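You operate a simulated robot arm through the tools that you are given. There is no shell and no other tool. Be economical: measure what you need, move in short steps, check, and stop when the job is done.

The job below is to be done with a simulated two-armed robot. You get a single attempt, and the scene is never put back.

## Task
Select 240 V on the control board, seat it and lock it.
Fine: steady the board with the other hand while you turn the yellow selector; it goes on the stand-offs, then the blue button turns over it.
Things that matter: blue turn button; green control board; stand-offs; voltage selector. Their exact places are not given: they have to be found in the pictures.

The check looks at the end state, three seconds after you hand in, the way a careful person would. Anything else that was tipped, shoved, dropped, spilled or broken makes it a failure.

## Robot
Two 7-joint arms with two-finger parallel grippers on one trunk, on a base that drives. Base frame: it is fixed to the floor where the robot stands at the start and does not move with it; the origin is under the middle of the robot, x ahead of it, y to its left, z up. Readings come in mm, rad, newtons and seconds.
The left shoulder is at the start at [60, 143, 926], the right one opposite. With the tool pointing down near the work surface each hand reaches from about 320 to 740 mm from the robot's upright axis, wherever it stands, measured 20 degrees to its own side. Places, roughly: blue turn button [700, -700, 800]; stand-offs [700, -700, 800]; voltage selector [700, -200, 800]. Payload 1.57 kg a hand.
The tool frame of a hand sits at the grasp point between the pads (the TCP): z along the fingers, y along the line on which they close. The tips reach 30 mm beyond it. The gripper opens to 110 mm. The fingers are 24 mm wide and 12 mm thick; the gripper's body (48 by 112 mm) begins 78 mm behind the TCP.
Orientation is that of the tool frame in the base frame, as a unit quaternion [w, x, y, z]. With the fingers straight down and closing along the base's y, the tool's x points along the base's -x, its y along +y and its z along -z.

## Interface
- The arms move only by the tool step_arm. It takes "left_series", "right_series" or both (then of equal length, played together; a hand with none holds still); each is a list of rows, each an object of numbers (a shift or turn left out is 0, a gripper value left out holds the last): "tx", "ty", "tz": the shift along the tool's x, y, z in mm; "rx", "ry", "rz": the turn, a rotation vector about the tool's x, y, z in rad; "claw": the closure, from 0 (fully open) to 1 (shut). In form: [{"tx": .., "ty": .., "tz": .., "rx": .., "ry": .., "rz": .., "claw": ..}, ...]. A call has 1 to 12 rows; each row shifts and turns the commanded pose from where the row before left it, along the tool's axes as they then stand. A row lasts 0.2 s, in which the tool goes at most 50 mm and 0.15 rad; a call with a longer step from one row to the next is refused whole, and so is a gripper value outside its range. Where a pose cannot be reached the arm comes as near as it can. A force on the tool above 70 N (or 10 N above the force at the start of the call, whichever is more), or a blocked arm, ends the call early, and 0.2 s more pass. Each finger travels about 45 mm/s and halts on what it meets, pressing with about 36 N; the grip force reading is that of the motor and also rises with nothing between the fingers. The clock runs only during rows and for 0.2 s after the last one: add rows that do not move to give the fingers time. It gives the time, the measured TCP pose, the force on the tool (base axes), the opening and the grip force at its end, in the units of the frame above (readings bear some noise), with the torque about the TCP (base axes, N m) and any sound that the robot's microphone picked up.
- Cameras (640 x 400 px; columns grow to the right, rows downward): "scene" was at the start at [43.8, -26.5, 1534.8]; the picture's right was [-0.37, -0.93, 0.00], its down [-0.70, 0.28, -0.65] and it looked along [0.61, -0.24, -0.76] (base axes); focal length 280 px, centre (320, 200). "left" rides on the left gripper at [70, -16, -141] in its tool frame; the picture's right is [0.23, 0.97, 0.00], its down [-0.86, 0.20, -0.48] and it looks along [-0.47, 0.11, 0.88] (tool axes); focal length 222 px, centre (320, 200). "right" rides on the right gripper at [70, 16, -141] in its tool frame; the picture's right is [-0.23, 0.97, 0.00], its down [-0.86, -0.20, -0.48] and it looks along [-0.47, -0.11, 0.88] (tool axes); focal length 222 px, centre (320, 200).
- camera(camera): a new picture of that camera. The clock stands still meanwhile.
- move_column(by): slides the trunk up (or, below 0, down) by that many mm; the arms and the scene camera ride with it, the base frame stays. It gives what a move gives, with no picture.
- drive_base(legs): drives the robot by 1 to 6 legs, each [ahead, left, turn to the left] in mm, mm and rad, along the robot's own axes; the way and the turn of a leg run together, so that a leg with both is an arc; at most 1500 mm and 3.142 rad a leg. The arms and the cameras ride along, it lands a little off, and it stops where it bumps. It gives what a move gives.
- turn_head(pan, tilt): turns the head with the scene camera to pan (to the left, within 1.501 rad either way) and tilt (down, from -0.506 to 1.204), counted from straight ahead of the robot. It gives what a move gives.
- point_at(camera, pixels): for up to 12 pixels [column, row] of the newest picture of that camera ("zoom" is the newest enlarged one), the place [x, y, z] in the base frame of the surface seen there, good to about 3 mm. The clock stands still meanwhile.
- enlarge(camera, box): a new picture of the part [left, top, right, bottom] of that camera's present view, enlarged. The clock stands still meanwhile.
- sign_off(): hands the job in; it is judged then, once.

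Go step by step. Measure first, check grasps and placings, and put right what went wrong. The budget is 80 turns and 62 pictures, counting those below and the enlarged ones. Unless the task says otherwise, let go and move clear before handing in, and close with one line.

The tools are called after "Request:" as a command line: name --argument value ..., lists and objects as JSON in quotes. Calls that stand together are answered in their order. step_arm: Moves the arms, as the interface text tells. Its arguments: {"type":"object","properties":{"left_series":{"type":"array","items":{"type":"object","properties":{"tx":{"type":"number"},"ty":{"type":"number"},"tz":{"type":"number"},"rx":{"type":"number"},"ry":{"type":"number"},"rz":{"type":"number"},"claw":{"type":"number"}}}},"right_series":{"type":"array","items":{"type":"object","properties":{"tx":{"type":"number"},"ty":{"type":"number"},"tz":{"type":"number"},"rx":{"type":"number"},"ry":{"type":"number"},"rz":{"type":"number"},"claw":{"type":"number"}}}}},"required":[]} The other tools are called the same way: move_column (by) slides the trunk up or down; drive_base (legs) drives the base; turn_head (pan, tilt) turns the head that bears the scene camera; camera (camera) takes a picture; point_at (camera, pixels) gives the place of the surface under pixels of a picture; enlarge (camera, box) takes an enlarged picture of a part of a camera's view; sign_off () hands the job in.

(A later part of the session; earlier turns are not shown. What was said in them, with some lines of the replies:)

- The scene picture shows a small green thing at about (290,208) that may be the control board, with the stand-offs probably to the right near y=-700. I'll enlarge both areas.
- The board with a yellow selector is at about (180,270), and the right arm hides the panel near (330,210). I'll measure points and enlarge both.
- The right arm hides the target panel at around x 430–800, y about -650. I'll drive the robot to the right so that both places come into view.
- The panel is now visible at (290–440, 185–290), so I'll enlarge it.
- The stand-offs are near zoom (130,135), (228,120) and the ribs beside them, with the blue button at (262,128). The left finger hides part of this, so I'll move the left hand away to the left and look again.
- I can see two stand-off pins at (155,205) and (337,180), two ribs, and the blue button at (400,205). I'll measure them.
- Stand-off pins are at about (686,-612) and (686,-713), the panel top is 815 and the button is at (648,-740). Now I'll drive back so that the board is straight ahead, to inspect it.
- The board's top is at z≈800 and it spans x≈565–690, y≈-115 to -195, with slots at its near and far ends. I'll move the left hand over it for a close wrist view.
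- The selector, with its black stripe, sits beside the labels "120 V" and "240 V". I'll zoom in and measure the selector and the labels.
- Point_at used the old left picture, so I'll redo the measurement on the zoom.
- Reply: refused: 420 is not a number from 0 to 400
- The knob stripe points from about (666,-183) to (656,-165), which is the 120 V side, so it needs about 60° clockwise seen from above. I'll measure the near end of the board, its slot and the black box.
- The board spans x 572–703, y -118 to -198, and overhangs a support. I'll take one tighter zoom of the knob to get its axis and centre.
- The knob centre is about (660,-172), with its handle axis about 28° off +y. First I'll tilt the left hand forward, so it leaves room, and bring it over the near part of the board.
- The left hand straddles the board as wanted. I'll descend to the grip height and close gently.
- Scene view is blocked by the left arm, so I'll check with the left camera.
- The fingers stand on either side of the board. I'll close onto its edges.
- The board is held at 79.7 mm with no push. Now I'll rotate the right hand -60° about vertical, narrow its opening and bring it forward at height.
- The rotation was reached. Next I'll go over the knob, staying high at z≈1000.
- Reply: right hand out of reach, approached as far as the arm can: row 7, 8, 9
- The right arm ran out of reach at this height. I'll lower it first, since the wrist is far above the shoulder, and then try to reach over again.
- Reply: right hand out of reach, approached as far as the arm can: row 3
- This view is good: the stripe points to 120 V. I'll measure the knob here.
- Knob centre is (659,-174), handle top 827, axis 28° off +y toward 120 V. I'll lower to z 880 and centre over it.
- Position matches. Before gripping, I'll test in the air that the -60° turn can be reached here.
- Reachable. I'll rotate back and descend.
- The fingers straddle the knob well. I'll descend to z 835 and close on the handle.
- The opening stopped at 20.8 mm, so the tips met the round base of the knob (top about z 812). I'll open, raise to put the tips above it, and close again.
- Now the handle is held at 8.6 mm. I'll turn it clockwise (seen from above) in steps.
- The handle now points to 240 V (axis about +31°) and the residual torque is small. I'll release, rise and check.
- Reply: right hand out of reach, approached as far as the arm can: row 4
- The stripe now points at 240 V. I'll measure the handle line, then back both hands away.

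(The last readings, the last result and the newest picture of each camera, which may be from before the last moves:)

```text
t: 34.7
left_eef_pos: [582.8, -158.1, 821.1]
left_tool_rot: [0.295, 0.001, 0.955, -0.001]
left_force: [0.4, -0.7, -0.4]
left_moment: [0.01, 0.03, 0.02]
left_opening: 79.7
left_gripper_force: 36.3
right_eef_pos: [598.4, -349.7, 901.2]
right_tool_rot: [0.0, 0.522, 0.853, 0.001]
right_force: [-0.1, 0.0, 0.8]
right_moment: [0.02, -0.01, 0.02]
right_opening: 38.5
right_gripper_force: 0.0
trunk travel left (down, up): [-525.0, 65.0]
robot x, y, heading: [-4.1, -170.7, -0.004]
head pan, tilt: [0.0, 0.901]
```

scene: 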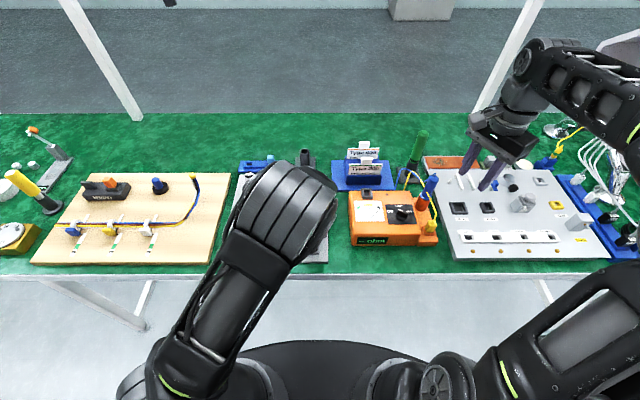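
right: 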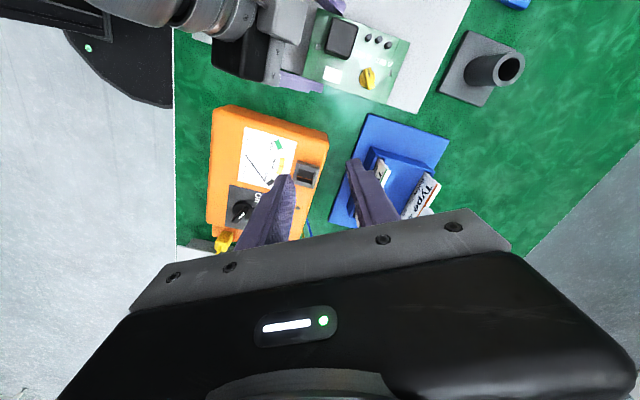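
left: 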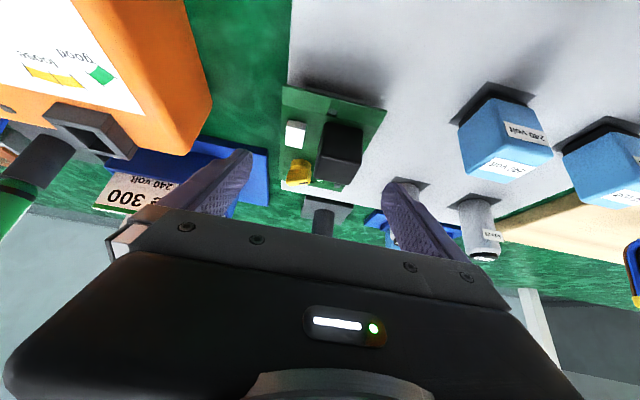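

The selector is set: the handle line runs from (652,-183) to (665,-164), toward the 240 V label. I'll release the left hand, withdraw it back and to the left, and raise and square the right hand.

Request:
step_arm --left_series '[{"claw": 0.0}, {}, {}, {"tz": -45}, {"tz": -45}, {"tz": -45}, {"tz": -45, "ty": 15}, {"ty": 45}, {"ty": 45}, {"ty": 45}, {}]' --right_series '[{"tz": -40}, {"tz": -40}, {"rz": -0.15}, {"rz": -0.15}, {"rz": -0.15}, {"rz": -0.15}, {"rz": -0.15}, {"rz": -0.15}, {"rz": -0.15}, {"rz": -0.045, "claw": 0.0}, {}]'

Request:
camera --camera "scene"

```text
t: 37.1
left_eef_pos: [479.4, -10.4, 967.8]
left_tool_rot: [0.297, 0.002, 0.955, 0.0]
left_force: [-0.6, 0.1, -0.3]
left_moment: [0.01, -0.01, -0.03]
left_opening: 110.0
left_gripper_force: 0.1
right_eef_pos: [599.1, -353.7, 981.8]
right_tool_rot: [0.001, 0.003, 1.0, 0.0]
right_force: [0.9, -0.1, 0.0]
right_moment: [0.01, 0.02, 0.01]
right_opening: 90.5
right_gripper_force: 0.0
trunk travel left (down, up): [-525.0, 65.0]
robot x, y, heading: [0.5, -167.4, -0.005]
head pan, tilt: [0.0, 0.901]
```

```text
32 pictures are left
```

scene: 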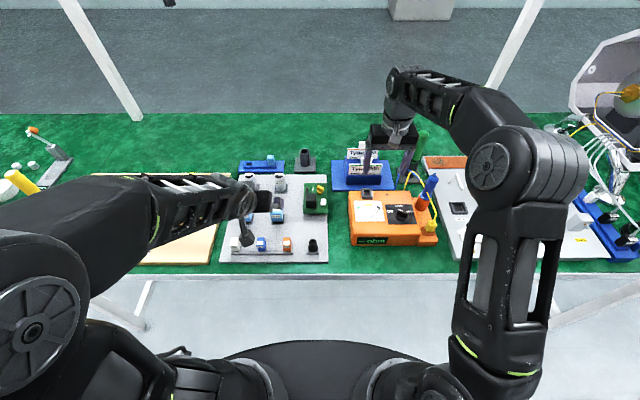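

Clear. I'll move the right hand over the board, square to it and fully open.

Request:
step_arm --right_series '[{"tx": -7, "ty": 39, "tz": 10, "claw": 0}, {"tx": -7, "ty": 39, "tz": 10}, {"tx": -7, "ty": 39, "tz": 10}, {"tx": -7, "ty": 39, "tz": 15}, {"tx": -8, "ty": 40, "tz": 15}, {"tz": 22}, {}]'

Request:
enlarge --camera "right" --box '[200, 60, 440, 230]'

Request:
enlarge --camera "scene" --box '[270, 160, 370, 230]'

```text
t: 38.7
left_eef_pos: [479.2, -9.3, 967.1]
left_tool_rot: [0.296, 0.001, 0.955, 0.0]
left_force: [0.2, 0.7, -0.3]
left_moment: [-0.01, 0.02, -0.03]
left_opening: 110.3
left_gripper_force: 0.1
right_eef_pos: [634.5, -156.7, 900.8]
right_tool_rot: [0.001, 0.002, 1.0, 0.0]
right_force: [0.0, 0.3, 0.6]
right_moment: [0.0, -0.01, 0.02]
right_opening: 110.0
right_gripper_force: 0.1
trunk travel left (down, up): [-525.0, 65.0]
robot x, y, heading: [1.9, -171.2, -0.004]
head pan, tilt: [0.0, 0.901]
```

```text
2.35 times, centred on (320, 145) of right
```

zoom: 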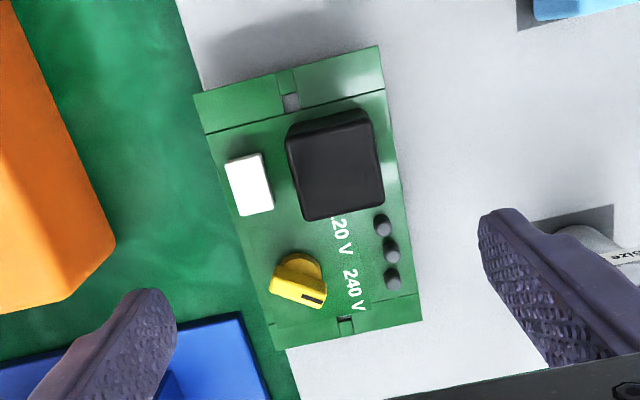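

```text
5.71 times, centred on (320, 195) of scene
```

zoom: 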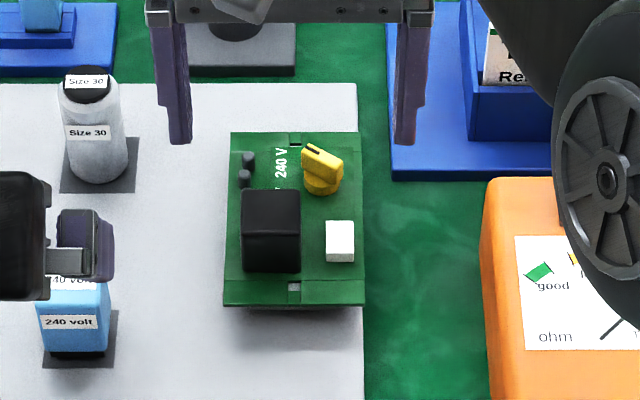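

Fingers stand clear on both sides. I'll measure the board corners once more for exact centring.

Request:
point_at --camera "zoom" --pixels '[[235, 135], [356, 135], [228, 303], [361, 303], [295, 138], [294, 287], [295, 134], [294, 302], [322, 153], [310, 147]]'

```text
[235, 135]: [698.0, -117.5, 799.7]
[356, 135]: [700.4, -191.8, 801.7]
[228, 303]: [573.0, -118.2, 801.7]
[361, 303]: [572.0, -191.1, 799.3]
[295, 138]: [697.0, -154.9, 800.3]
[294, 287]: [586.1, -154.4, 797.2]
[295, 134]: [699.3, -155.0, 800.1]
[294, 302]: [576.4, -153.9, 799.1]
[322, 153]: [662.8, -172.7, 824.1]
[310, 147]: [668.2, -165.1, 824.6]
```

Board centre is (636,-155.5). I'll descend to z 818 and grip.

Request:
step_arm --right_series '[{"tx": -1.5, "ty": 1, "tz": 40}, {"tz": 30}, {"tz": 13}, {"claw": 0.4}, {}, {}, {}]'

Request:
enlarge --camera "scene" --box '[270, 160, 370, 230]'

```text
t: 40.3
left_eef_pos: [478.1, -10.7, 967.2]
left_tool_rot: [0.296, 0.002, 0.955, 0.0]
left_force: [-1.0, -0.5, 0.4]
left_moment: [0.03, -0.02, 0.0]
left_opening: 110.0
left_gripper_force: 0.0
right_eef_pos: [635.9, -156.1, 818.4]
right_tool_rot: [0.0, 0.003, 1.0, 0.0]
right_force: [0.0, -0.3, 0.0]
right_moment: [-0.04, -0.05, -0.02]
right_opening: 79.4
right_gripper_force: 33.5
trunk travel left (down, up): [-525.0, 65.0]
robot x, y, heading: [2.1, -170.7, -0.007]
head pan, tilt: [0.0, 0.901]
```

```text
5.71 times, centred on (320, 195) of scene
```

zoom: 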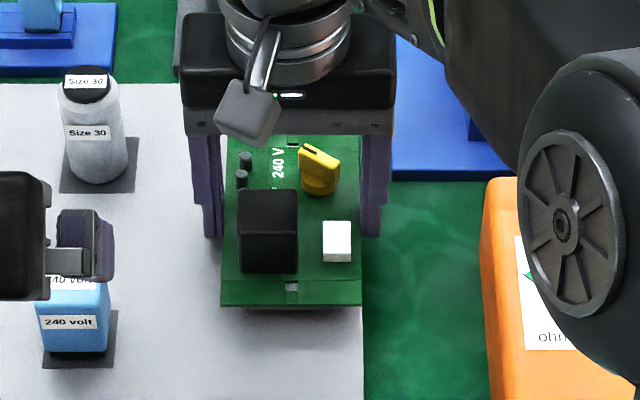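

Gripped at 79.4 mm. I'll lift and check the board stays level.

Request:
step_arm --right_series '[{"tz": -20}, {"tz": -30}, {"tz": -30, "tx": 15}, {"tz": -30, "tx": 25, "ty": -10}, {"tz": -30, "tx": 25, "ty": -15}, {}]'

Request:
camera --camera "scene"

```text
t: 41.7
left_eef_pos: [480.3, -9.7, 967.6]
left_tool_rot: [0.295, 0.001, 0.955, 0.0]
left_force: [0.3, 0.2, 0.6]
left_moment: [0.0, 0.02, 0.03]
left_opening: 110.0
left_gripper_force: 0.0
right_eef_pos: [571.7, -180.4, 957.3]
right_tool_rot: [-0.001, 0.003, 1.0, 0.0]
right_force: [0.1, -0.2, -0.2]
right_moment: [-0.03, 0.01, -0.01]
right_opening: 79.5
right_gripper_force: 36.2
trunk travel left (down, up): [-525.0, 65.0]
robot x, y, heading: [2.3, -170.4, -0.002]
head pan, tilt: [0.0, 0.901]
```

```text
28 pictures are left
```

scene: 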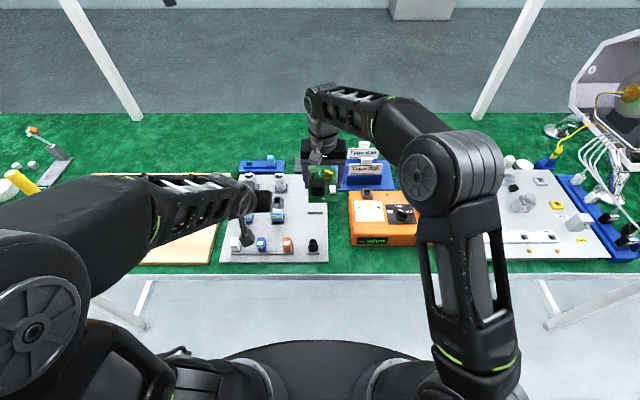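

The board is lifted level. I'll draw the right hand back to a driving pose, rotate the board -90°, and raise the left hand.

Request:
step_arm --right_series '[{"tx": 18, "ty": -34, "tz": -12}, {"tx": 18, "ty": -34, "tz": -12}, {"tx": 18, "ty": -34, "tz": -12}, {"tx": 18, "ty": -34, "tz": -12}, {"tx": 18, "ty": -34, "tz": -12}]' --left_series '[{"tz": -30, "tx": -20}, {"tz": -30, "tx": -20}, {"tz": -30, "tx": -20}, {}, {}]'

Request:
step_arm --right_series '[{"rz": 0.143}, {"rz": 0.143}, {"rz": 0.143}, {"rz": 0.143}, {"rz": 0.143}, {"rz": 0.143}, {"rz": 0.143}, {"rz": 0.143}, {"rz": 0.143}, {"rz": 0.143}, {"rz": 0.141}, {}]'

Request:
drive_base --legs '[[0, -310, 0]]'

Request:
turn_head --pan -0.3 --tilt 0.85

Request:
camera --camera "scene"

```text
t: 42.9
left_eef_pos: [476.4, -9.0, 1076.5]
left_tool_rot: [0.296, 0.001, 0.955, 0.0]
left_force: [-0.5, -1.1, -0.8]
left_moment: [0.0, -0.03, 0.02]
left_opening: 109.7
left_gripper_force: 0.0
right_eef_pos: [478.5, -349.3, 1018.3]
right_tool_rot: [0.0, 0.003, 1.0, 0.0]
right_force: [0.4, -0.6, -0.9]
right_moment: [0.0, -0.06, 0.0]
right_opening: 79.1
right_gripper_force: 35.6
trunk travel left (down, up): [-525.0, 65.0]
robot x, y, heading: [-2.6, -168.9, -0.007]
head pan, tilt: [0.0, 0.901]
```

```text
t: 45.5
left_eef_pos: [478.1, -9.1, 1075.9]
left_tool_rot: [0.296, 0.001, 0.955, 0.0]
left_force: [-0.3, 0.4, 0.1]
left_moment: [-0.01, 0.01, 0.02]
left_opening: 109.8
left_gripper_force: 0.0
right_eef_pos: [481.3, -349.9, 1017.1]
right_tool_rot: [0.001, 0.709, 0.705, 0.0]
right_force: [0.0, -0.5, -1.2]
right_moment: [-0.02, 0.02, -0.03]
right_opening: 79.2
right_gripper_force: 35.7
trunk travel left (down, up): [-525.0, 65.0]
robot x, y, heading: [2.4, -166.9, -0.0]
head pan, tilt: [0.0, 0.901]
```

```text
t: 47.6
left_eef_pos: [476.1, -316.0, 1076.9]
left_tool_rot: [0.296, 0.002, 0.955, -0.001]
left_force: [-0.3, -0.7, 0.1]
left_moment: [0.06, 0.0, 0.0]
left_opening: 110.0
left_gripper_force: 0.0
right_eef_pos: [480.2, -656.2, 1016.9]
right_tool_rot: [-0.001, 0.71, 0.705, 0.0]
right_force: [-0.1, 0.5, -1.0]
right_moment: [-0.03, 0.02, 0.01]
right_opening: 79.2
right_gripper_force: 36.4
trunk travel left (down, up): [-525.0, 65.0]
robot x, y, heading: [-1.1, -478.9, 0.001]
head pan, tilt: [0.0, 0.901]
```

```text
t: 48.4
left_eef_pos: [475.3, -315.8, 1075.3]
left_tool_rot: [0.296, 0.0, 0.955, 0.0]
left_force: [-0.5, 0.4, -0.3]
left_moment: [-0.02, 0.06, -0.02]
left_opening: 110.0
left_gripper_force: 0.1
right_eef_pos: [479.2, -657.1, 1017.5]
right_tool_rot: [-0.001, 0.709, 0.705, 0.001]
right_force: [1.5, 0.9, -2.3]
right_moment: [-0.04, -0.01, -0.01]
right_opening: 79.3
right_gripper_force: 36.0
trunk travel left (down, up): [-525.0, 65.0]
robot x, y, heading: [2.3, -476.0, -0.0]
head pan, tilt: [-0.3, 0.85]
```

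```text
27 pictures are left
```

scene: 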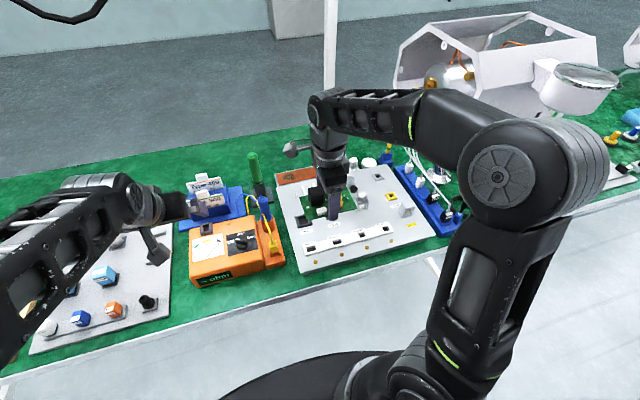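

The board is now turned and held over the panel side. I'll move it above the stand-offs at z≈900 and check alignment.

Request:
step_arm --right_series '[{"ty": 40, "tx": -1, "tz": 20}, {"ty": 40, "tx": -1, "tz": 20}, {"ty": 40, "tx": -1, "tz": 20}, {"ty": 40, "tx": -1, "tz": 25}, {"ty": 40, "tx": -1, "tz": 25}, {"ty": 7}, {}]'

Request:
camera --camera "right"

Request:
enlarge --camera "scene" --box '[260, 150, 400, 250]'

```text
t: 50.0
left_eef_pos: [476.3, -314.4, 1076.8]
left_tool_rot: [0.296, 0.001, 0.955, -0.001]
left_force: [1.1, -0.6, 0.3]
left_moment: [0.01, 0.01, 0.02]
left_opening: 109.8
left_gripper_force: 0.1
right_eef_pos: [686.1, -663.9, 906.5]
right_tool_rot: [-0.001, 0.709, 0.705, 0.0]
right_force: [0.3, 0.1, -0.5]
right_moment: [-0.03, -0.03, -0.02]
right_opening: 79.3
right_gripper_force: 36.3
trunk travel left (down, up): [-525.0, 65.0]
robot x, y, heading: [-1.7, -478.9, -0.001]
head pan, tilt: [-0.3, 0.85]
```

```text
26 pictures are left
```

right: 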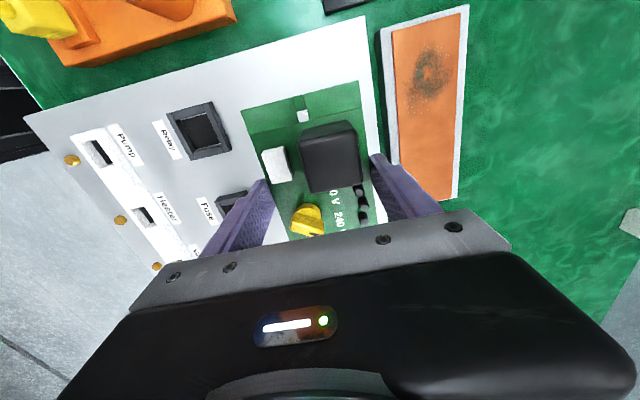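

```text
4.00 times, centred on (330, 200) of scene
```

zoom: 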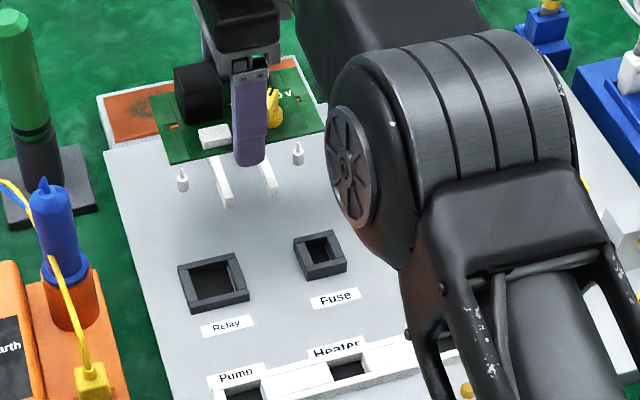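

The scene zoom shows the pins at (182,175) and (298,148) and the board above them. I'll measure pins, the left hole and the board corners.

Request:
point_at --camera "zoom" --pixels '[[182, 171], [182, 178], [298, 145], [298, 152], [174, 125], [170, 163], [320, 130], [152, 95], [297, 58]]'

Request:
enlarge --camera "right" --box '[220, 70, 400, 240]'

Request:
point_at --camera "zoom" --pixels '[[295, 165], [80, 135], [495, 40], [300, 160], [290, 172], [270, 75]]'

```text
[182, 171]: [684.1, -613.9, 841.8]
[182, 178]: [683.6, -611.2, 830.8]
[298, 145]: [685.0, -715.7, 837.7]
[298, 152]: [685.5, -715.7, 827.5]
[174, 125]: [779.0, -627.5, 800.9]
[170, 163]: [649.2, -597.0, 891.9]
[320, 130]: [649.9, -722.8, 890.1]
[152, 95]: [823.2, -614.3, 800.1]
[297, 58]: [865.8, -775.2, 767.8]
```

```text
2.35 times, centred on (310, 155) of right
```

zoom: 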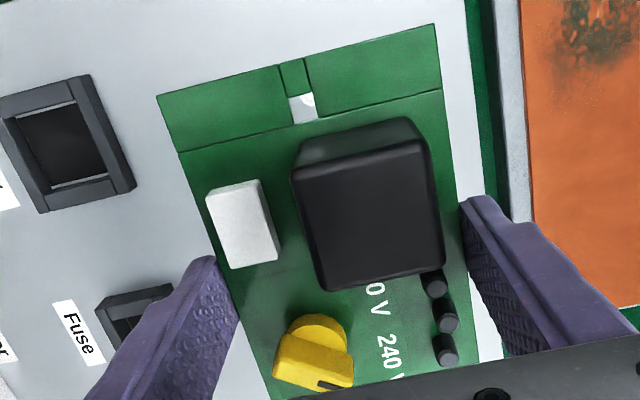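

```text
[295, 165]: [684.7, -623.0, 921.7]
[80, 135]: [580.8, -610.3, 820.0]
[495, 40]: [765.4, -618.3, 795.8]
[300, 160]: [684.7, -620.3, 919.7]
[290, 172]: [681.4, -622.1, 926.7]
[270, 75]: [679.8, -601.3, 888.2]
```

Pins' midpoint is (685.5,-663.5) and the board centre is there within about 1 mm; the stand-off shows through the left hole at zoom (303,108). I'll lower to just above the pins and look.

Request:
step_arm --right_series '[{"tz": 20, "ty": -0.5}, {"tz": 17}, {}]'

Request:
enlarge --camera "scene" --box '[280, 160, 360, 220]'

Request:
enlarge --camera "right" --box '[250, 80, 350, 140]'

```text
t: 50.8
left_eef_pos: [476.3, -314.7, 1076.1]
left_tool_rot: [0.296, 0.001, 0.955, 0.0]
left_force: [0.9, -0.1, 0.1]
left_moment: [0.01, 0.01, -0.01]
left_opening: 110.2
left_gripper_force: 0.2
right_eef_pos: [686.0, -659.9, 872.0]
right_tool_rot: [0.0, 0.709, 0.705, 0.0]
right_force: [0.0, 0.0, 0.1]
right_moment: [0.0, 0.01, 0.0]
right_opening: 79.1
right_gripper_force: 35.7
trunk travel left (down, up): [-525.0, 65.0]
robot x, y, heading: [-0.2, -476.9, 0.005]
head pan, tilt: [-0.3, 0.85]
```

```text
6.67 times, centred on (320, 190) of scene
```

zoom: 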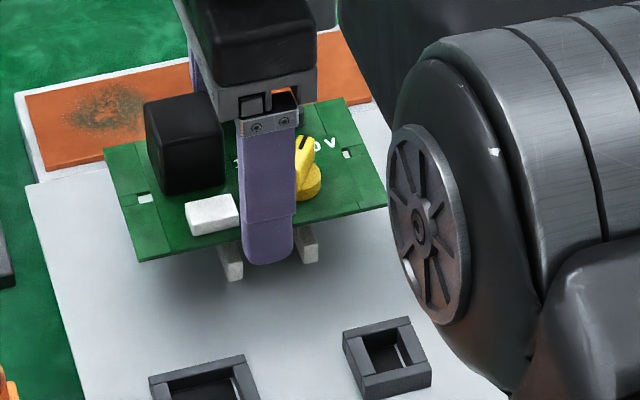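

```text
6.40 times, centred on (300, 110) of right
```

zoom: 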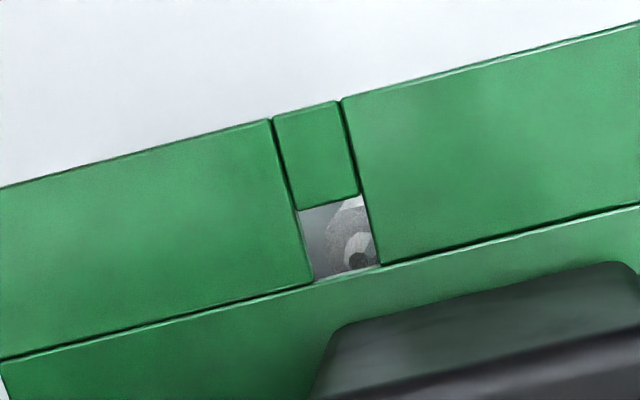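

The pin tip is seen in the left hole at (358,258), slightly off the hole's middle. I'll measure the pin and hole edges here.

Request:
point_at --camera "zoom" --pixels '[[357, 262], [355, 245], [330, 190], [295, 250], [395, 230], [322, 295], [375, 280], [290, 165], [315, 240], [340, 225]]'

Request:
enlarge --camera "scene" --box '[292, 176, 337, 204]'

Request:
point_at --camera "zoom" --pixels '[[80, 122], [510, 40], [65, 110], [95, 132], [495, 30], [525, 50], [75, 115], [85, 128]]'

```text
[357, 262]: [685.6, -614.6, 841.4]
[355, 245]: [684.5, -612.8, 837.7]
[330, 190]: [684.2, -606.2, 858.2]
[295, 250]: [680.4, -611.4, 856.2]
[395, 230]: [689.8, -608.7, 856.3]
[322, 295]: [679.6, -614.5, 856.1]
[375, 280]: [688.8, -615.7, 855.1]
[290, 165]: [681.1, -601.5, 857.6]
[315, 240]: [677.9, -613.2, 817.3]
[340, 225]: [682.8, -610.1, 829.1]
```

```text
14.22 times, centred on (314, 190) of scene
```

zoom: 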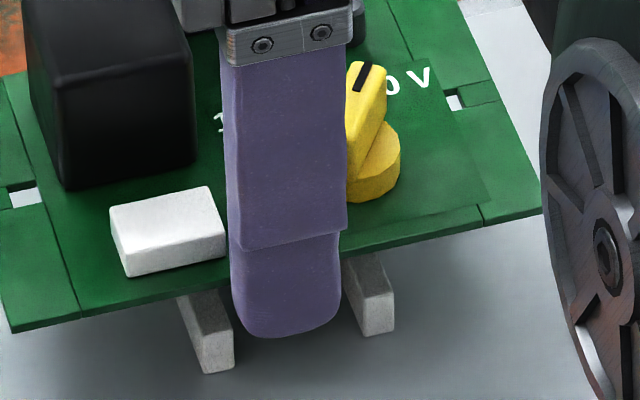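

```text
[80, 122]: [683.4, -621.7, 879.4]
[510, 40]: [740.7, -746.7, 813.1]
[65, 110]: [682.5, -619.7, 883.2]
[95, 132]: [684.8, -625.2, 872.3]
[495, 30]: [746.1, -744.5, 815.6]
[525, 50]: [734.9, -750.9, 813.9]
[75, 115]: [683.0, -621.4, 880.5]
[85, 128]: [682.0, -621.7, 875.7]
```

The hole centre is about (685,-610.7) and the pin is at (685.2,-613.7), so I'll shift the board 3 mm to -y and lower a little, then recheck.

Request:
step_arm --right_series '[{"tx": -3.2}, {"tz": 6}, {}]'

Request:
enlarge --camera "right" --box '[250, 80, 350, 140]'

Request:
enlarge --camera "scene" --box '[292, 176, 337, 204]'

```text
t: 51.6
left_eef_pos: [476.6, -314.6, 1076.1]
left_tool_rot: [0.295, 0.001, 0.955, 0.0]
left_force: [0.7, -0.3, 0.8]
left_moment: [-0.01, -0.03, -0.02]
left_opening: 110.2
left_gripper_force: 0.1
right_eef_pos: [686.8, -665.0, 864.4]
right_tool_rot: [0.0, 0.709, 0.705, 0.0]
right_force: [0.7, 0.2, -0.7]
right_moment: [0.01, 0.04, 0.03]
right_opening: 79.2
right_gripper_force: 36.0
trunk travel left (down, up): [-525.0, 65.0]
robot x, y, heading: [2.2, -481.5, -0.006]
head pan, tilt: [-0.3, 0.85]
```

```text
6.40 times, centred on (300, 110) of right
```

zoom: 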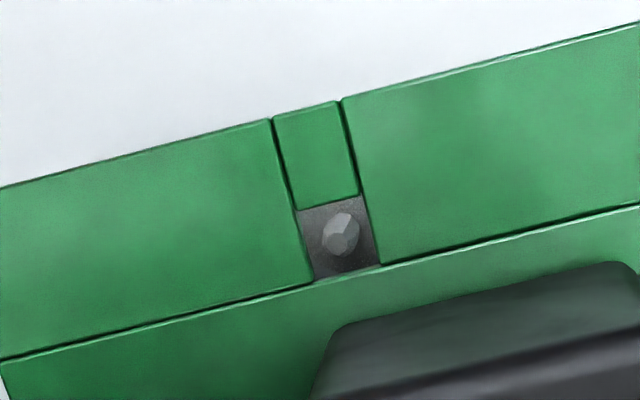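

```text
14.22 times, centred on (314, 190) of scene
```

zoom: 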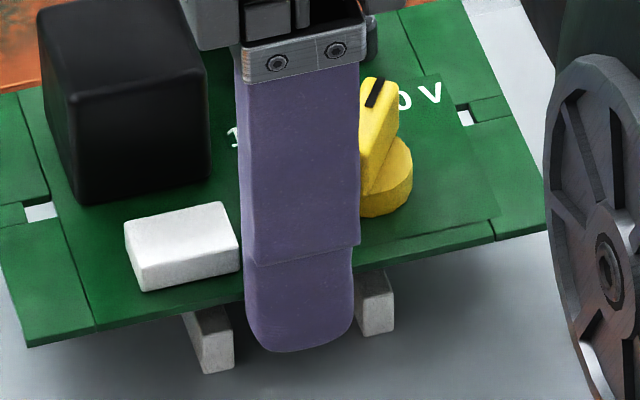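

The pin is centred in the hole now. I'll lower gently toward the shoulders.

Request:
step_arm --right_series '[{"tz": 5}, {"tz": 4}, {"tz": 2}, {}]'

Request:
enlarge --camera "right" --box '[250, 80, 350, 140]'

```text
t: 52.6
left_eef_pos: [475.7, -314.4, 1076.4]
left_tool_rot: [0.296, 0.001, 0.955, 0.0]
left_force: [0.6, -0.4, -0.3]
left_moment: [0.01, 0.01, -0.02]
left_opening: 109.7
left_gripper_force: 0.0
right_eef_pos: [684.5, -664.6, 853.6]
right_tool_rot: [0.001, 0.709, 0.706, 0.0]
right_force: [-0.5, 0.2, 5.5]
right_moment: [-0.03, -0.05, -0.02]
right_opening: 79.1
right_gripper_force: 36.3
trunk travel left (down, up): [-525.0, 65.0]
robot x, y, heading: [-2.3, -478.7, -0.003]
head pan, tilt: [-0.3, 0.85]
```

```text
6.40 times, centred on (300, 110) of right
```

zoom: 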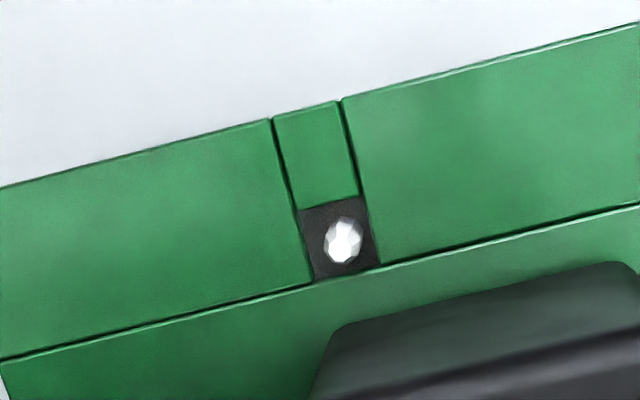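

Light contact (5.5 N) with the pin in the hole. I'll press 2 mm more and check both holes.

Request:
step_arm --right_series '[{"tz": 2}, {}]'

Request:
enlarge --camera "scene" --box '[287, 171, 347, 211]'

Request:
point_at --camera "zoom" --pixels '[[70, 210], [440, 140], [395, 105], [85, 220], [80, 170]]'

```text
t: 53.2
left_eef_pos: [477.3, -314.7, 1075.9]
left_tool_rot: [0.296, 0.001, 0.955, -0.001]
left_force: [-1.0, -0.5, 0.1]
left_moment: [-0.02, -0.01, -0.03]
left_opening: 110.2
left_gripper_force: 0.1
right_eef_pos: [685.4, -666.1, 851.8]
right_tool_rot: [0.0, 0.709, 0.705, 0.0]
right_force: [1.3, 1.0, 4.3]
right_moment: [0.04, -0.05, 0.02]
right_opening: 79.4
right_gripper_force: 36.1
trunk travel left (down, up): [-525.0, 65.0]
robot x, y, heading: [0.9, -480.7, -0.008]
head pan, tilt: [-0.3, 0.85]
```

```text
10.00 times, centred on (317, 191) of scene
```

zoom: 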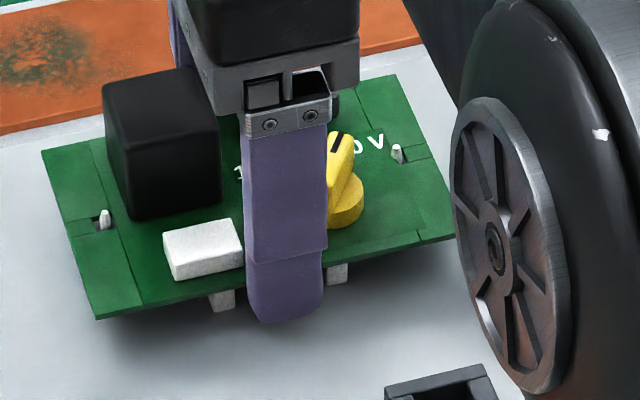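

```text
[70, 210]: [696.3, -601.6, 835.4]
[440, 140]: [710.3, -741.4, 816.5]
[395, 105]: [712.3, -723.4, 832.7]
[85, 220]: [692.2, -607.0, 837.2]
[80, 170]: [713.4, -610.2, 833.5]
```

Both pins poke through their holes, at zoom (105,218) and (398,153). I'll press a little more to confirm it bottoms.

Request:
step_arm --right_series '[{"tz": 2}, {"tz": 1}, {}]'

```text
t: 54.0
left_eef_pos: [475.4, -315.0, 1076.3]
left_tool_rot: [0.296, 0.001, 0.955, -0.001]
left_force: [1.0, -0.4, 0.9]
left_moment: [0.01, 0.02, 0.02]
left_opening: 110.0
left_gripper_force: 0.1
right_eef_pos: [685.9, -665.1, 849.7]
right_tool_rot: [0.0, 0.709, 0.705, 0.0]
right_force: [-4.1, 3.6, 4.1]
right_moment: [0.08, 0.08, 0.05]
right_opening: 79.2
right_gripper_force: 35.7
trunk travel left (down, up): [-525.0, 65.0]
robot x, y, heading: [-2.8, -476.1, -0.006]
head pan, tilt: [-0.3, 0.85]
```

Force stayed at 4 N while moving down 2 mm; I'll check whether the board is moving or slipping in the grip.

Request:
enlarge --camera "scene" --box '[287, 171, 347, 211]'

Request:
point_at --camera "zoom" --pixels '[[70, 195], [395, 110], [130, 240], [110, 285], [80, 170], [105, 213], [400, 170], [430, 210], [227, 303], [440, 200]]'

```text
10.00 times, centred on (317, 191) of scene
```

zoom: 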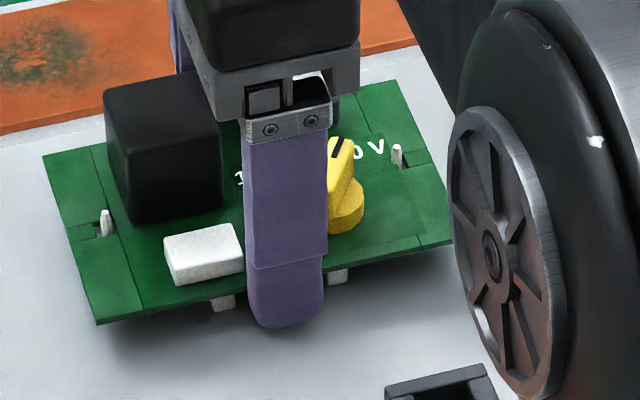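

```text
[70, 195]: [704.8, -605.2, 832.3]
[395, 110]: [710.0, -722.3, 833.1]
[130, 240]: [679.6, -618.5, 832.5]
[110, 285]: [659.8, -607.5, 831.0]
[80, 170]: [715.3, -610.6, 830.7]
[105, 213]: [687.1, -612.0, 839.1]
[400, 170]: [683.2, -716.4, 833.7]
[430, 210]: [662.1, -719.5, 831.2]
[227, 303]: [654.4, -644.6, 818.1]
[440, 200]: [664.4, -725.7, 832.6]
```

The board did go down: its top is now about 832 and the pins stand out more. I'll press further until the force rises.

Request:
step_arm --right_series '[{"tz": 1.5}, {"tz": 1.5}, {}]'

```text
t: 54.8
left_eef_pos: [474.6, -314.0, 1077.5]
left_tool_rot: [0.296, 0.001, 0.955, -0.002]
left_force: [0.9, 0.4, 0.0]
left_moment: [0.04, 0.01, 0.0]
left_opening: 110.1
left_gripper_force: 0.0
right_eef_pos: [685.4, -664.4, 849.4]
right_tool_rot: [0.0, 0.709, 0.705, 0.0]
right_force: [-3.8, 6.4, 14.5]
right_moment: [0.19, 0.61, -0.08]
right_opening: 79.4
right_gripper_force: 35.6
trunk travel left (down, up): [-525.0, 65.0]
robot x, y, heading: [-0.3, -480.7, -0.003]
head pan, tilt: [-0.3, 0.85]
```

It bottomed (14.5 N, z no longer falling). I'll release and rise straight up.

Request:
step_arm --right_series '[{"tz": -1.5}, {"claw": 0.1}, {}, {}, {"tz": -30}, {"tz": -35}, {"tz": -35}, {"tx": 40, "ty": -20}, {"tx": 40, "ty": -20}, {}]'

Request:
camera --camera "scene"

Request:
enlarge --camera "right" --box '[200, 40, 440, 220]'

```text
t: 57.0
left_eef_pos: [476.4, -314.6, 1075.6]
left_tool_rot: [0.295, 0.001, 0.955, 0.0]
left_force: [0.4, 0.4, 0.6]
left_moment: [0.0, -0.05, 0.01]
left_opening: 109.9
left_gripper_force: 0.0
right_eef_pos: [644.2, -583.6, 924.4]
right_tool_rot: [0.0, 0.709, 0.706, 0.0]
right_force: [0.2, 0.0, -0.6]
right_moment: [0.01, 0.01, 0.0]
right_opening: 99.0
right_gripper_force: 0.1
right hand out of reach, approached as far as the arm can: row 7
trunk travel left (down, up): [-525.0, 65.0]
robot x, y, heading: [1.8, -482.0, -0.012]
head pan, tilt: [-0.3, 0.85]
```

```text
15 pictures are left
```

scene: 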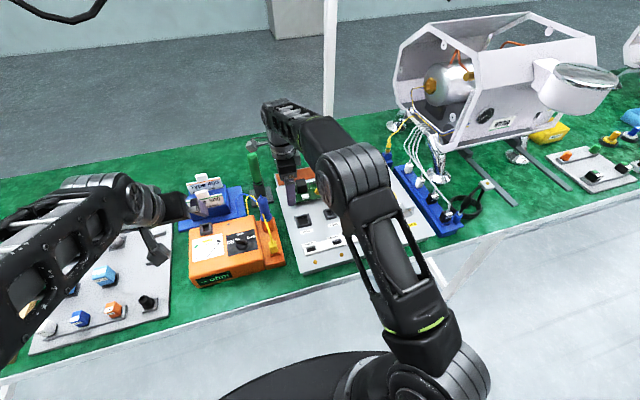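

```text
2.22 times, centred on (320, 130) of right
```

zoom: 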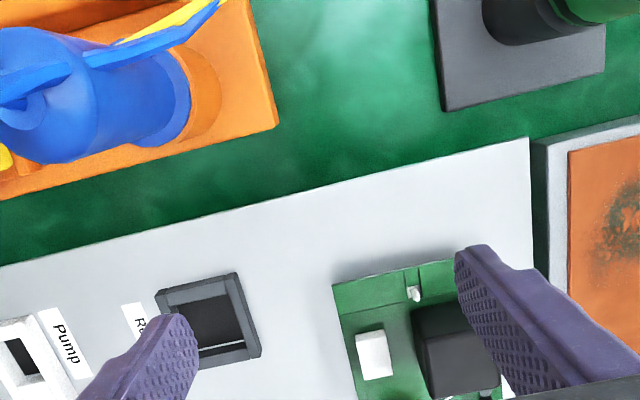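

The board sits with the pin through its hole. Now the right hand goes over the button and turns back to close along y.

Request:
step_arm --right_series '[{"tx": -39, "tz": -5}, {"tx": -39}, {"tx": -39}, {"tx": -39}, {}]'

Request:
step_arm --right_series '[{"rz": -0.143, "claw": 0.55}, {"rz": -0.143}, {"rz": -0.143}, {"rz": -0.143}, {"rz": -0.143}, {"rz": -0.143}, {"rz": -0.143}, {"rz": -0.143}, {"rz": -0.143}, {"rz": -0.143}, {"rz": -0.143}, {}]'

Request:
enlarge --camera "right" --box '[200, 60, 440, 230]'

```text
t: 58.2
left_eef_pos: [476.2, -313.9, 1076.6]
left_tool_rot: [0.295, 0.001, 0.955, -0.001]
left_force: [0.4, 0.0, 0.1]
left_moment: [-0.02, 0.01, -0.01]
left_opening: 110.1
left_gripper_force: 0.1
right_eef_pos: [642.7, -743.1, 931.0]
right_tool_rot: [0.001, 0.708, 0.706, 0.0]
right_force: [-0.3, 0.3, 0.4]
right_moment: [-0.01, 0.04, 0.03]
right_opening: 99.1
right_gripper_force: 0.0
trunk travel left (down, up): [-525.0, 65.0]
robot x, y, heading: [-3.0, -477.9, -0.005]
head pan, tilt: [-0.3, 0.85]
```

```text
t: 60.8
left_eef_pos: [476.2, -314.4, 1076.1]
left_tool_rot: [0.296, 0.001, 0.955, 0.0]
left_force: [-0.4, -0.5, 0.2]
left_moment: [0.02, -0.04, -0.02]
left_opening: 109.8
left_gripper_force: 0.1
right_eef_pos: [644.3, -742.2, 929.0]
right_tool_rot: [0.0, 0.001, 1.0, 0.0]
right_force: [-0.2, 0.3, -0.1]
right_moment: [0.03, -0.01, -0.02]
right_opening: 49.4
right_gripper_force: 0.0
trunk travel left (down, up): [-525.0, 65.0]
robot x, y, heading: [0.2, -480.2, 0.0]
head pan, tilt: [-0.3, 0.85]
```

```text
2.35 times, centred on (320, 145) of right
```

zoom: 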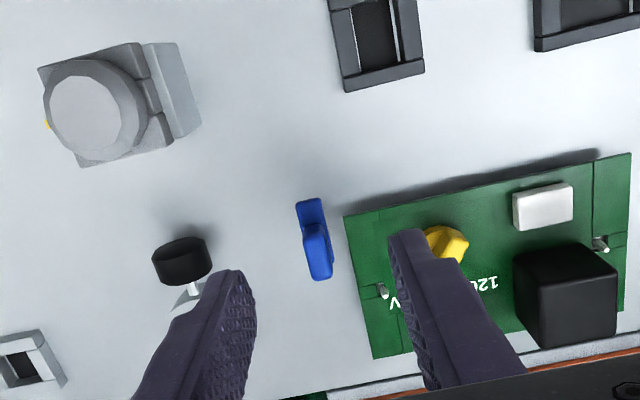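

The button is clearly seen at zoom (300–332, 198–280), with a black knob at (182,260) and a grey unit as neighbours. I'll measure them.

Request:
point_at --camera "zoom" --pixels '[[311, 203], [300, 215], [318, 215], [310, 232], [322, 245], [321, 275], [310, 270], [330, 265], [182, 245], [205, 250], [350, 220], [383, 292]]'

Request:
enlarge --camera "right" --box '[296, 135, 346, 185]'

```text
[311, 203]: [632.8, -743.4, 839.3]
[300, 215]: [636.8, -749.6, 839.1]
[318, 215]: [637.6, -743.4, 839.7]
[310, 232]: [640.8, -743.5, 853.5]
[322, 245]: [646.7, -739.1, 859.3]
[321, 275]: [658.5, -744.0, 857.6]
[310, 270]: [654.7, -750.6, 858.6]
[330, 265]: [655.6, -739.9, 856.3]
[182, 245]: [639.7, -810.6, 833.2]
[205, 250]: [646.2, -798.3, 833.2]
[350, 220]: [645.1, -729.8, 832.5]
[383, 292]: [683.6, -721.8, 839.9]
```

```text
8.00 times, centred on (321, 160) of right
```

zoom: 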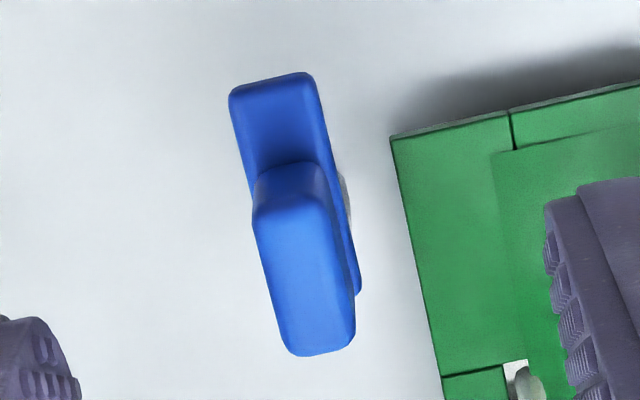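

The fin is centred at about (650,-745), top 858, with the blade top at 839 and its long arm pointing -x; it must swing clockwise 90° toward +y over the board edge (-729). I'll narrow the gripper and descend around the fin.

Request:
step_arm --right_series '[{"tx": -5.7, "ty": -2.8, "claw": 0.72}, {}, {"tz": 28}, {"tz": 20}, {"tz": 7}, {}]'

Request:
enlarge --camera "right" --box '[260, 120, 380, 220]'

```text
t: 62.2
left_eef_pos: [476.1, -314.7, 1076.0]
left_tool_rot: [0.295, 0.001, 0.955, 0.0]
left_force: [-0.1, -0.3, 0.2]
left_moment: [-0.03, -0.01, 0.01]
left_opening: 109.9
left_gripper_force: 0.0
right_eef_pos: [648.2, -742.8, 874.2]
right_tool_rot: [0.001, 0.002, 1.0, 0.001]
right_force: [-0.7, 0.0, -0.6]
right_moment: [-0.01, 0.0, -0.01]
right_opening: 30.5
right_gripper_force: 0.0
trunk travel left (down, up): [-525.0, 65.0]
robot x, y, heading: [-0.6, -481.7, -0.002]
head pan, tilt: [-0.3, 0.85]
```

```text
4.00 times, centred on (320, 170) of right
```

zoom: 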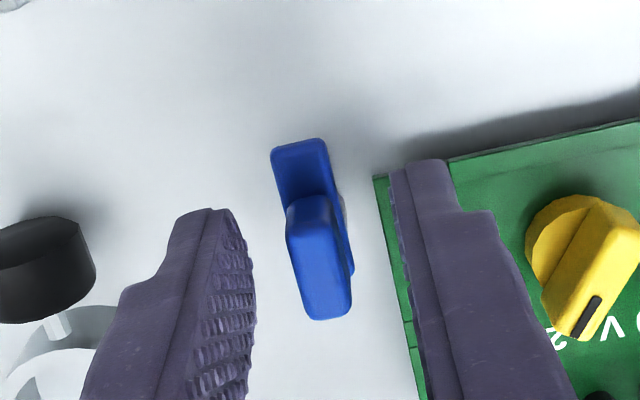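

The fin is between the fingers. I'll close on it.

Request:
step_arm --right_series '[{"tx": -2, "ty": -1}, {"claw": 1.0}, {}, {}]'

```text
t: 63.2
left_eef_pos: [476.4, -315.9, 1077.3]
left_tool_rot: [0.296, 0.002, 0.955, -0.001]
left_force: [1.0, 0.4, 0.1]
left_moment: [-0.01, 0.03, 0.02]
left_opening: 110.0
left_gripper_force: 0.1
right_eef_pos: [650.9, -744.4, 873.5]
right_tool_rot: [-0.001, 0.001, 1.0, 0.0]
right_force: [0.3, 1.0, 0.2]
right_moment: [0.04, 0.09, 0.0]
right_opening: 10.0
right_gripper_force: 28.1
trunk travel left (down, up): [-525.0, 65.0]
robot x, y, heading: [0.2, -479.3, -0.008]
head pan, tilt: [-0.3, 0.85]
```

The fin is gripped at 10 mm with almost no side force. I'll turn clockwise in two halves.

Request:
step_arm --right_series '[{"rz": 0.13}, {"rz": 0.13}, {"rz": 0.13}, {"rz": 0.13}, {"rz": 0.13}, {"rz": 0.13}, {}]'

```text
t: 64.8
left_eef_pos: [475.7, -312.9, 1076.8]
left_tool_rot: [0.296, -0.001, 0.955, 0.0]
left_force: [0.0, -0.1, -0.1]
left_moment: [-0.01, -0.02, 0.0]
left_opening: 110.1
left_gripper_force: 0.1
right_eef_pos: [652.6, -741.4, 874.4]
right_tool_rot: [0.0, 0.381, 0.925, 0.0]
right_force: [-4.1, 20.9, -7.4]
right_moment: [0.51, 0.05, 0.07]
right_opening: 9.9
right_gripper_force: 28.1
trunk travel left (down, up): [-525.0, 65.0]
robot x, y, heading: [2.2, -476.9, 0.004]
head pan, tilt: [-0.3, 0.85]
```

Some side force (+21 N in y); I'll give way 2.5 mm toward +y and finish the turn.

Request:
step_arm --right_series '[{"tx": 1.8, "ty": 1.8}, {"rz": 0.13}, {"rz": 0.13}, {"rz": 0.13}, {"rz": 0.13}, {"rz": 0.13}, {"rz": 0.14}, {}]'

Request:
enlarge --camera "right" --box '[240, 110, 400, 240]'

```text
t: 66.6
left_eef_pos: [477.7, -313.3, 1075.2]
left_tool_rot: [0.295, 0.001, 0.955, -0.001]
left_force: [0.0, 0.9, -0.1]
left_moment: [0.0, -0.01, 0.01]
left_opening: 110.2
left_gripper_force: 0.1
right_eef_pos: [654.6, -739.4, 874.0]
right_tool_rot: [0.002, 0.708, 0.706, 0.001]
right_force: [24.5, 17.4, -6.6]
right_moment: [0.16, -0.33, 0.18]
right_opening: 9.8
right_gripper_force: 28.3
trunk travel left (down, up): [-525.0, 65.0]
robot x, y, heading: [0.7, -480.0, -0.003]
head pan, tilt: [-0.3, 0.85]
```

```text
3.08 times, centred on (320, 175) of right
```

zoom: 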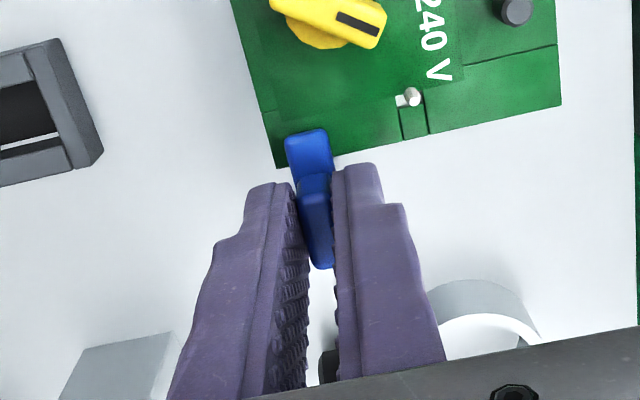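

The blade now lies across the board's end at zoom (310,150). I'll relax the side load, open and rise.

Request:
step_arm --right_series '[{"tx": 2, "ty": 2.5}, {}, {"claw": 0.75}, {}, {"tz": -30}, {"tz": -20}, {"ty": -30, "tx": -25}, {"ty": -30, "tx": -25}, {"ty": -30, "tx": -25, "tz": -30}, {"ty": -40, "tz": -25}, {"ty": -40, "tz": -25}, {}]'

Request:
camera --camera "scene"

```text
t: 69.2
left_eef_pos: [476.5, -314.9, 1076.2]
left_tool_rot: [0.296, 0.0, 0.955, 0.0]
left_force: [0.0, -0.4, -0.3]
left_moment: [-0.02, 0.03, 0.04]
left_opening: 109.8
left_gripper_force: 0.1
right_eef_pos: [485.6, -813.7, 1006.5]
right_tool_rot: [-0.001, 0.708, 0.706, 0.0]
right_force: [-0.6, 0.3, 0.4]
right_moment: [0.01, 0.0, -0.02]
right_opening: 27.6
right_gripper_force: 0.1
trunk travel left (down, up): [-525.0, 65.0]
robot x, y, heading: [-5.6, -475.9, 0.004]
head pan, tilt: [-0.3, 0.85]
```

```text
9 pictures are left
```

scene: 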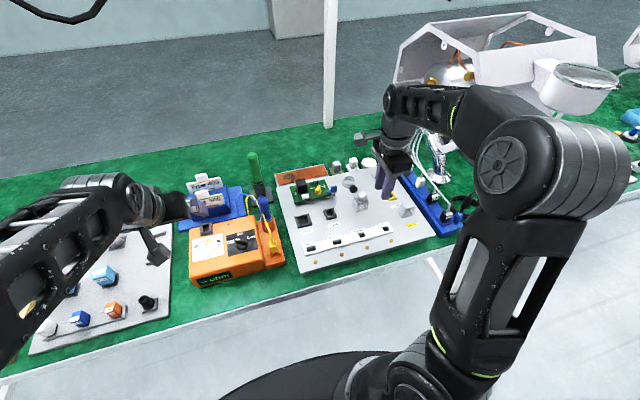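

Request:
enlarge --camera "scene" --box '[285, 165, 355, 215]'

Request:
point_at --camera "zoom" --pixels '[[80, 170], [180, 260], [440, 210], [455, 170], [430, 120], [470, 205], [320, 190], [120, 290]]'

```text
8.00 times, centred on (320, 190) of scene
```

zoom: 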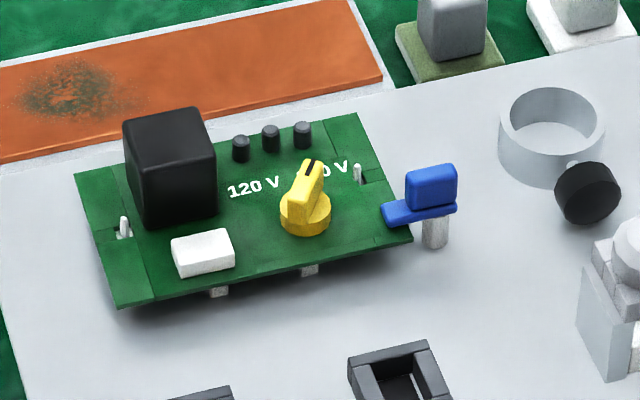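

```text
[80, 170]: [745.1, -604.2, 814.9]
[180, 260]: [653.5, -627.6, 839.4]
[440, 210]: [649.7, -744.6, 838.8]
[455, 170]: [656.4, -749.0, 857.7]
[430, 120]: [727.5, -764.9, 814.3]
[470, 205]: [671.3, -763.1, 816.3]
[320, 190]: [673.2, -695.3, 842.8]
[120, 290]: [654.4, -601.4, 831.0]
```

The board sits on both pins with the blue blade over its right end, and the selector points to 240 V. A final check that the board is level.

Request:
point_at --camera "zoom" --pixels '[[85, 178], [125, 300], [352, 120], [400, 235], [150, 240], [350, 230], [392, 213], [124, 220], [357, 165], [300, 165], [310, 215]]'

Request:
enlarge --camera "scene" --box '[305, 175, 345, 205]'

```text
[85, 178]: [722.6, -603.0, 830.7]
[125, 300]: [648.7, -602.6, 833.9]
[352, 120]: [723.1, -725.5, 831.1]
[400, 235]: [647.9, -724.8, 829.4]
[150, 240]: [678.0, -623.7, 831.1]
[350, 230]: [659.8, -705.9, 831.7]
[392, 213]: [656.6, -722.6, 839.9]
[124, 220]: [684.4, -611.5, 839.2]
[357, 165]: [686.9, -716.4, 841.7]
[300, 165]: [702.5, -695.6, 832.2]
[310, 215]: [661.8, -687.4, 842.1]
```

```text
13.33 times, centred on (325, 190) of scene
```

zoom: 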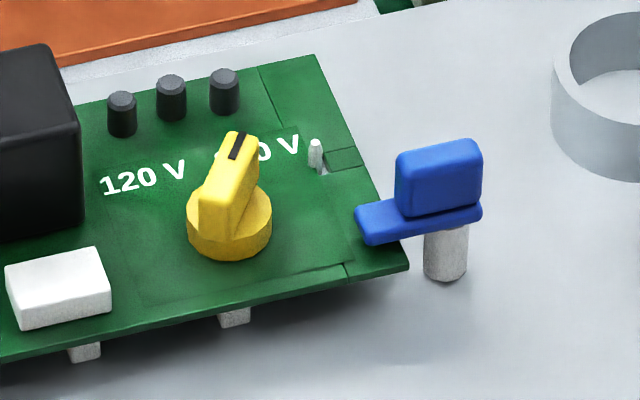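

The board is level at z≈831, both pins are through their holes, the blue blade lies square over its end, the selector is at 240 V, and both hands are clear. I'm handing in.

Request:
sign_off

```text
The job is handed in.
```

The selector is at 240 V, the board is seated on both stand-offs and the blue button is turned over its end. Nothing else was seen to have been moved.
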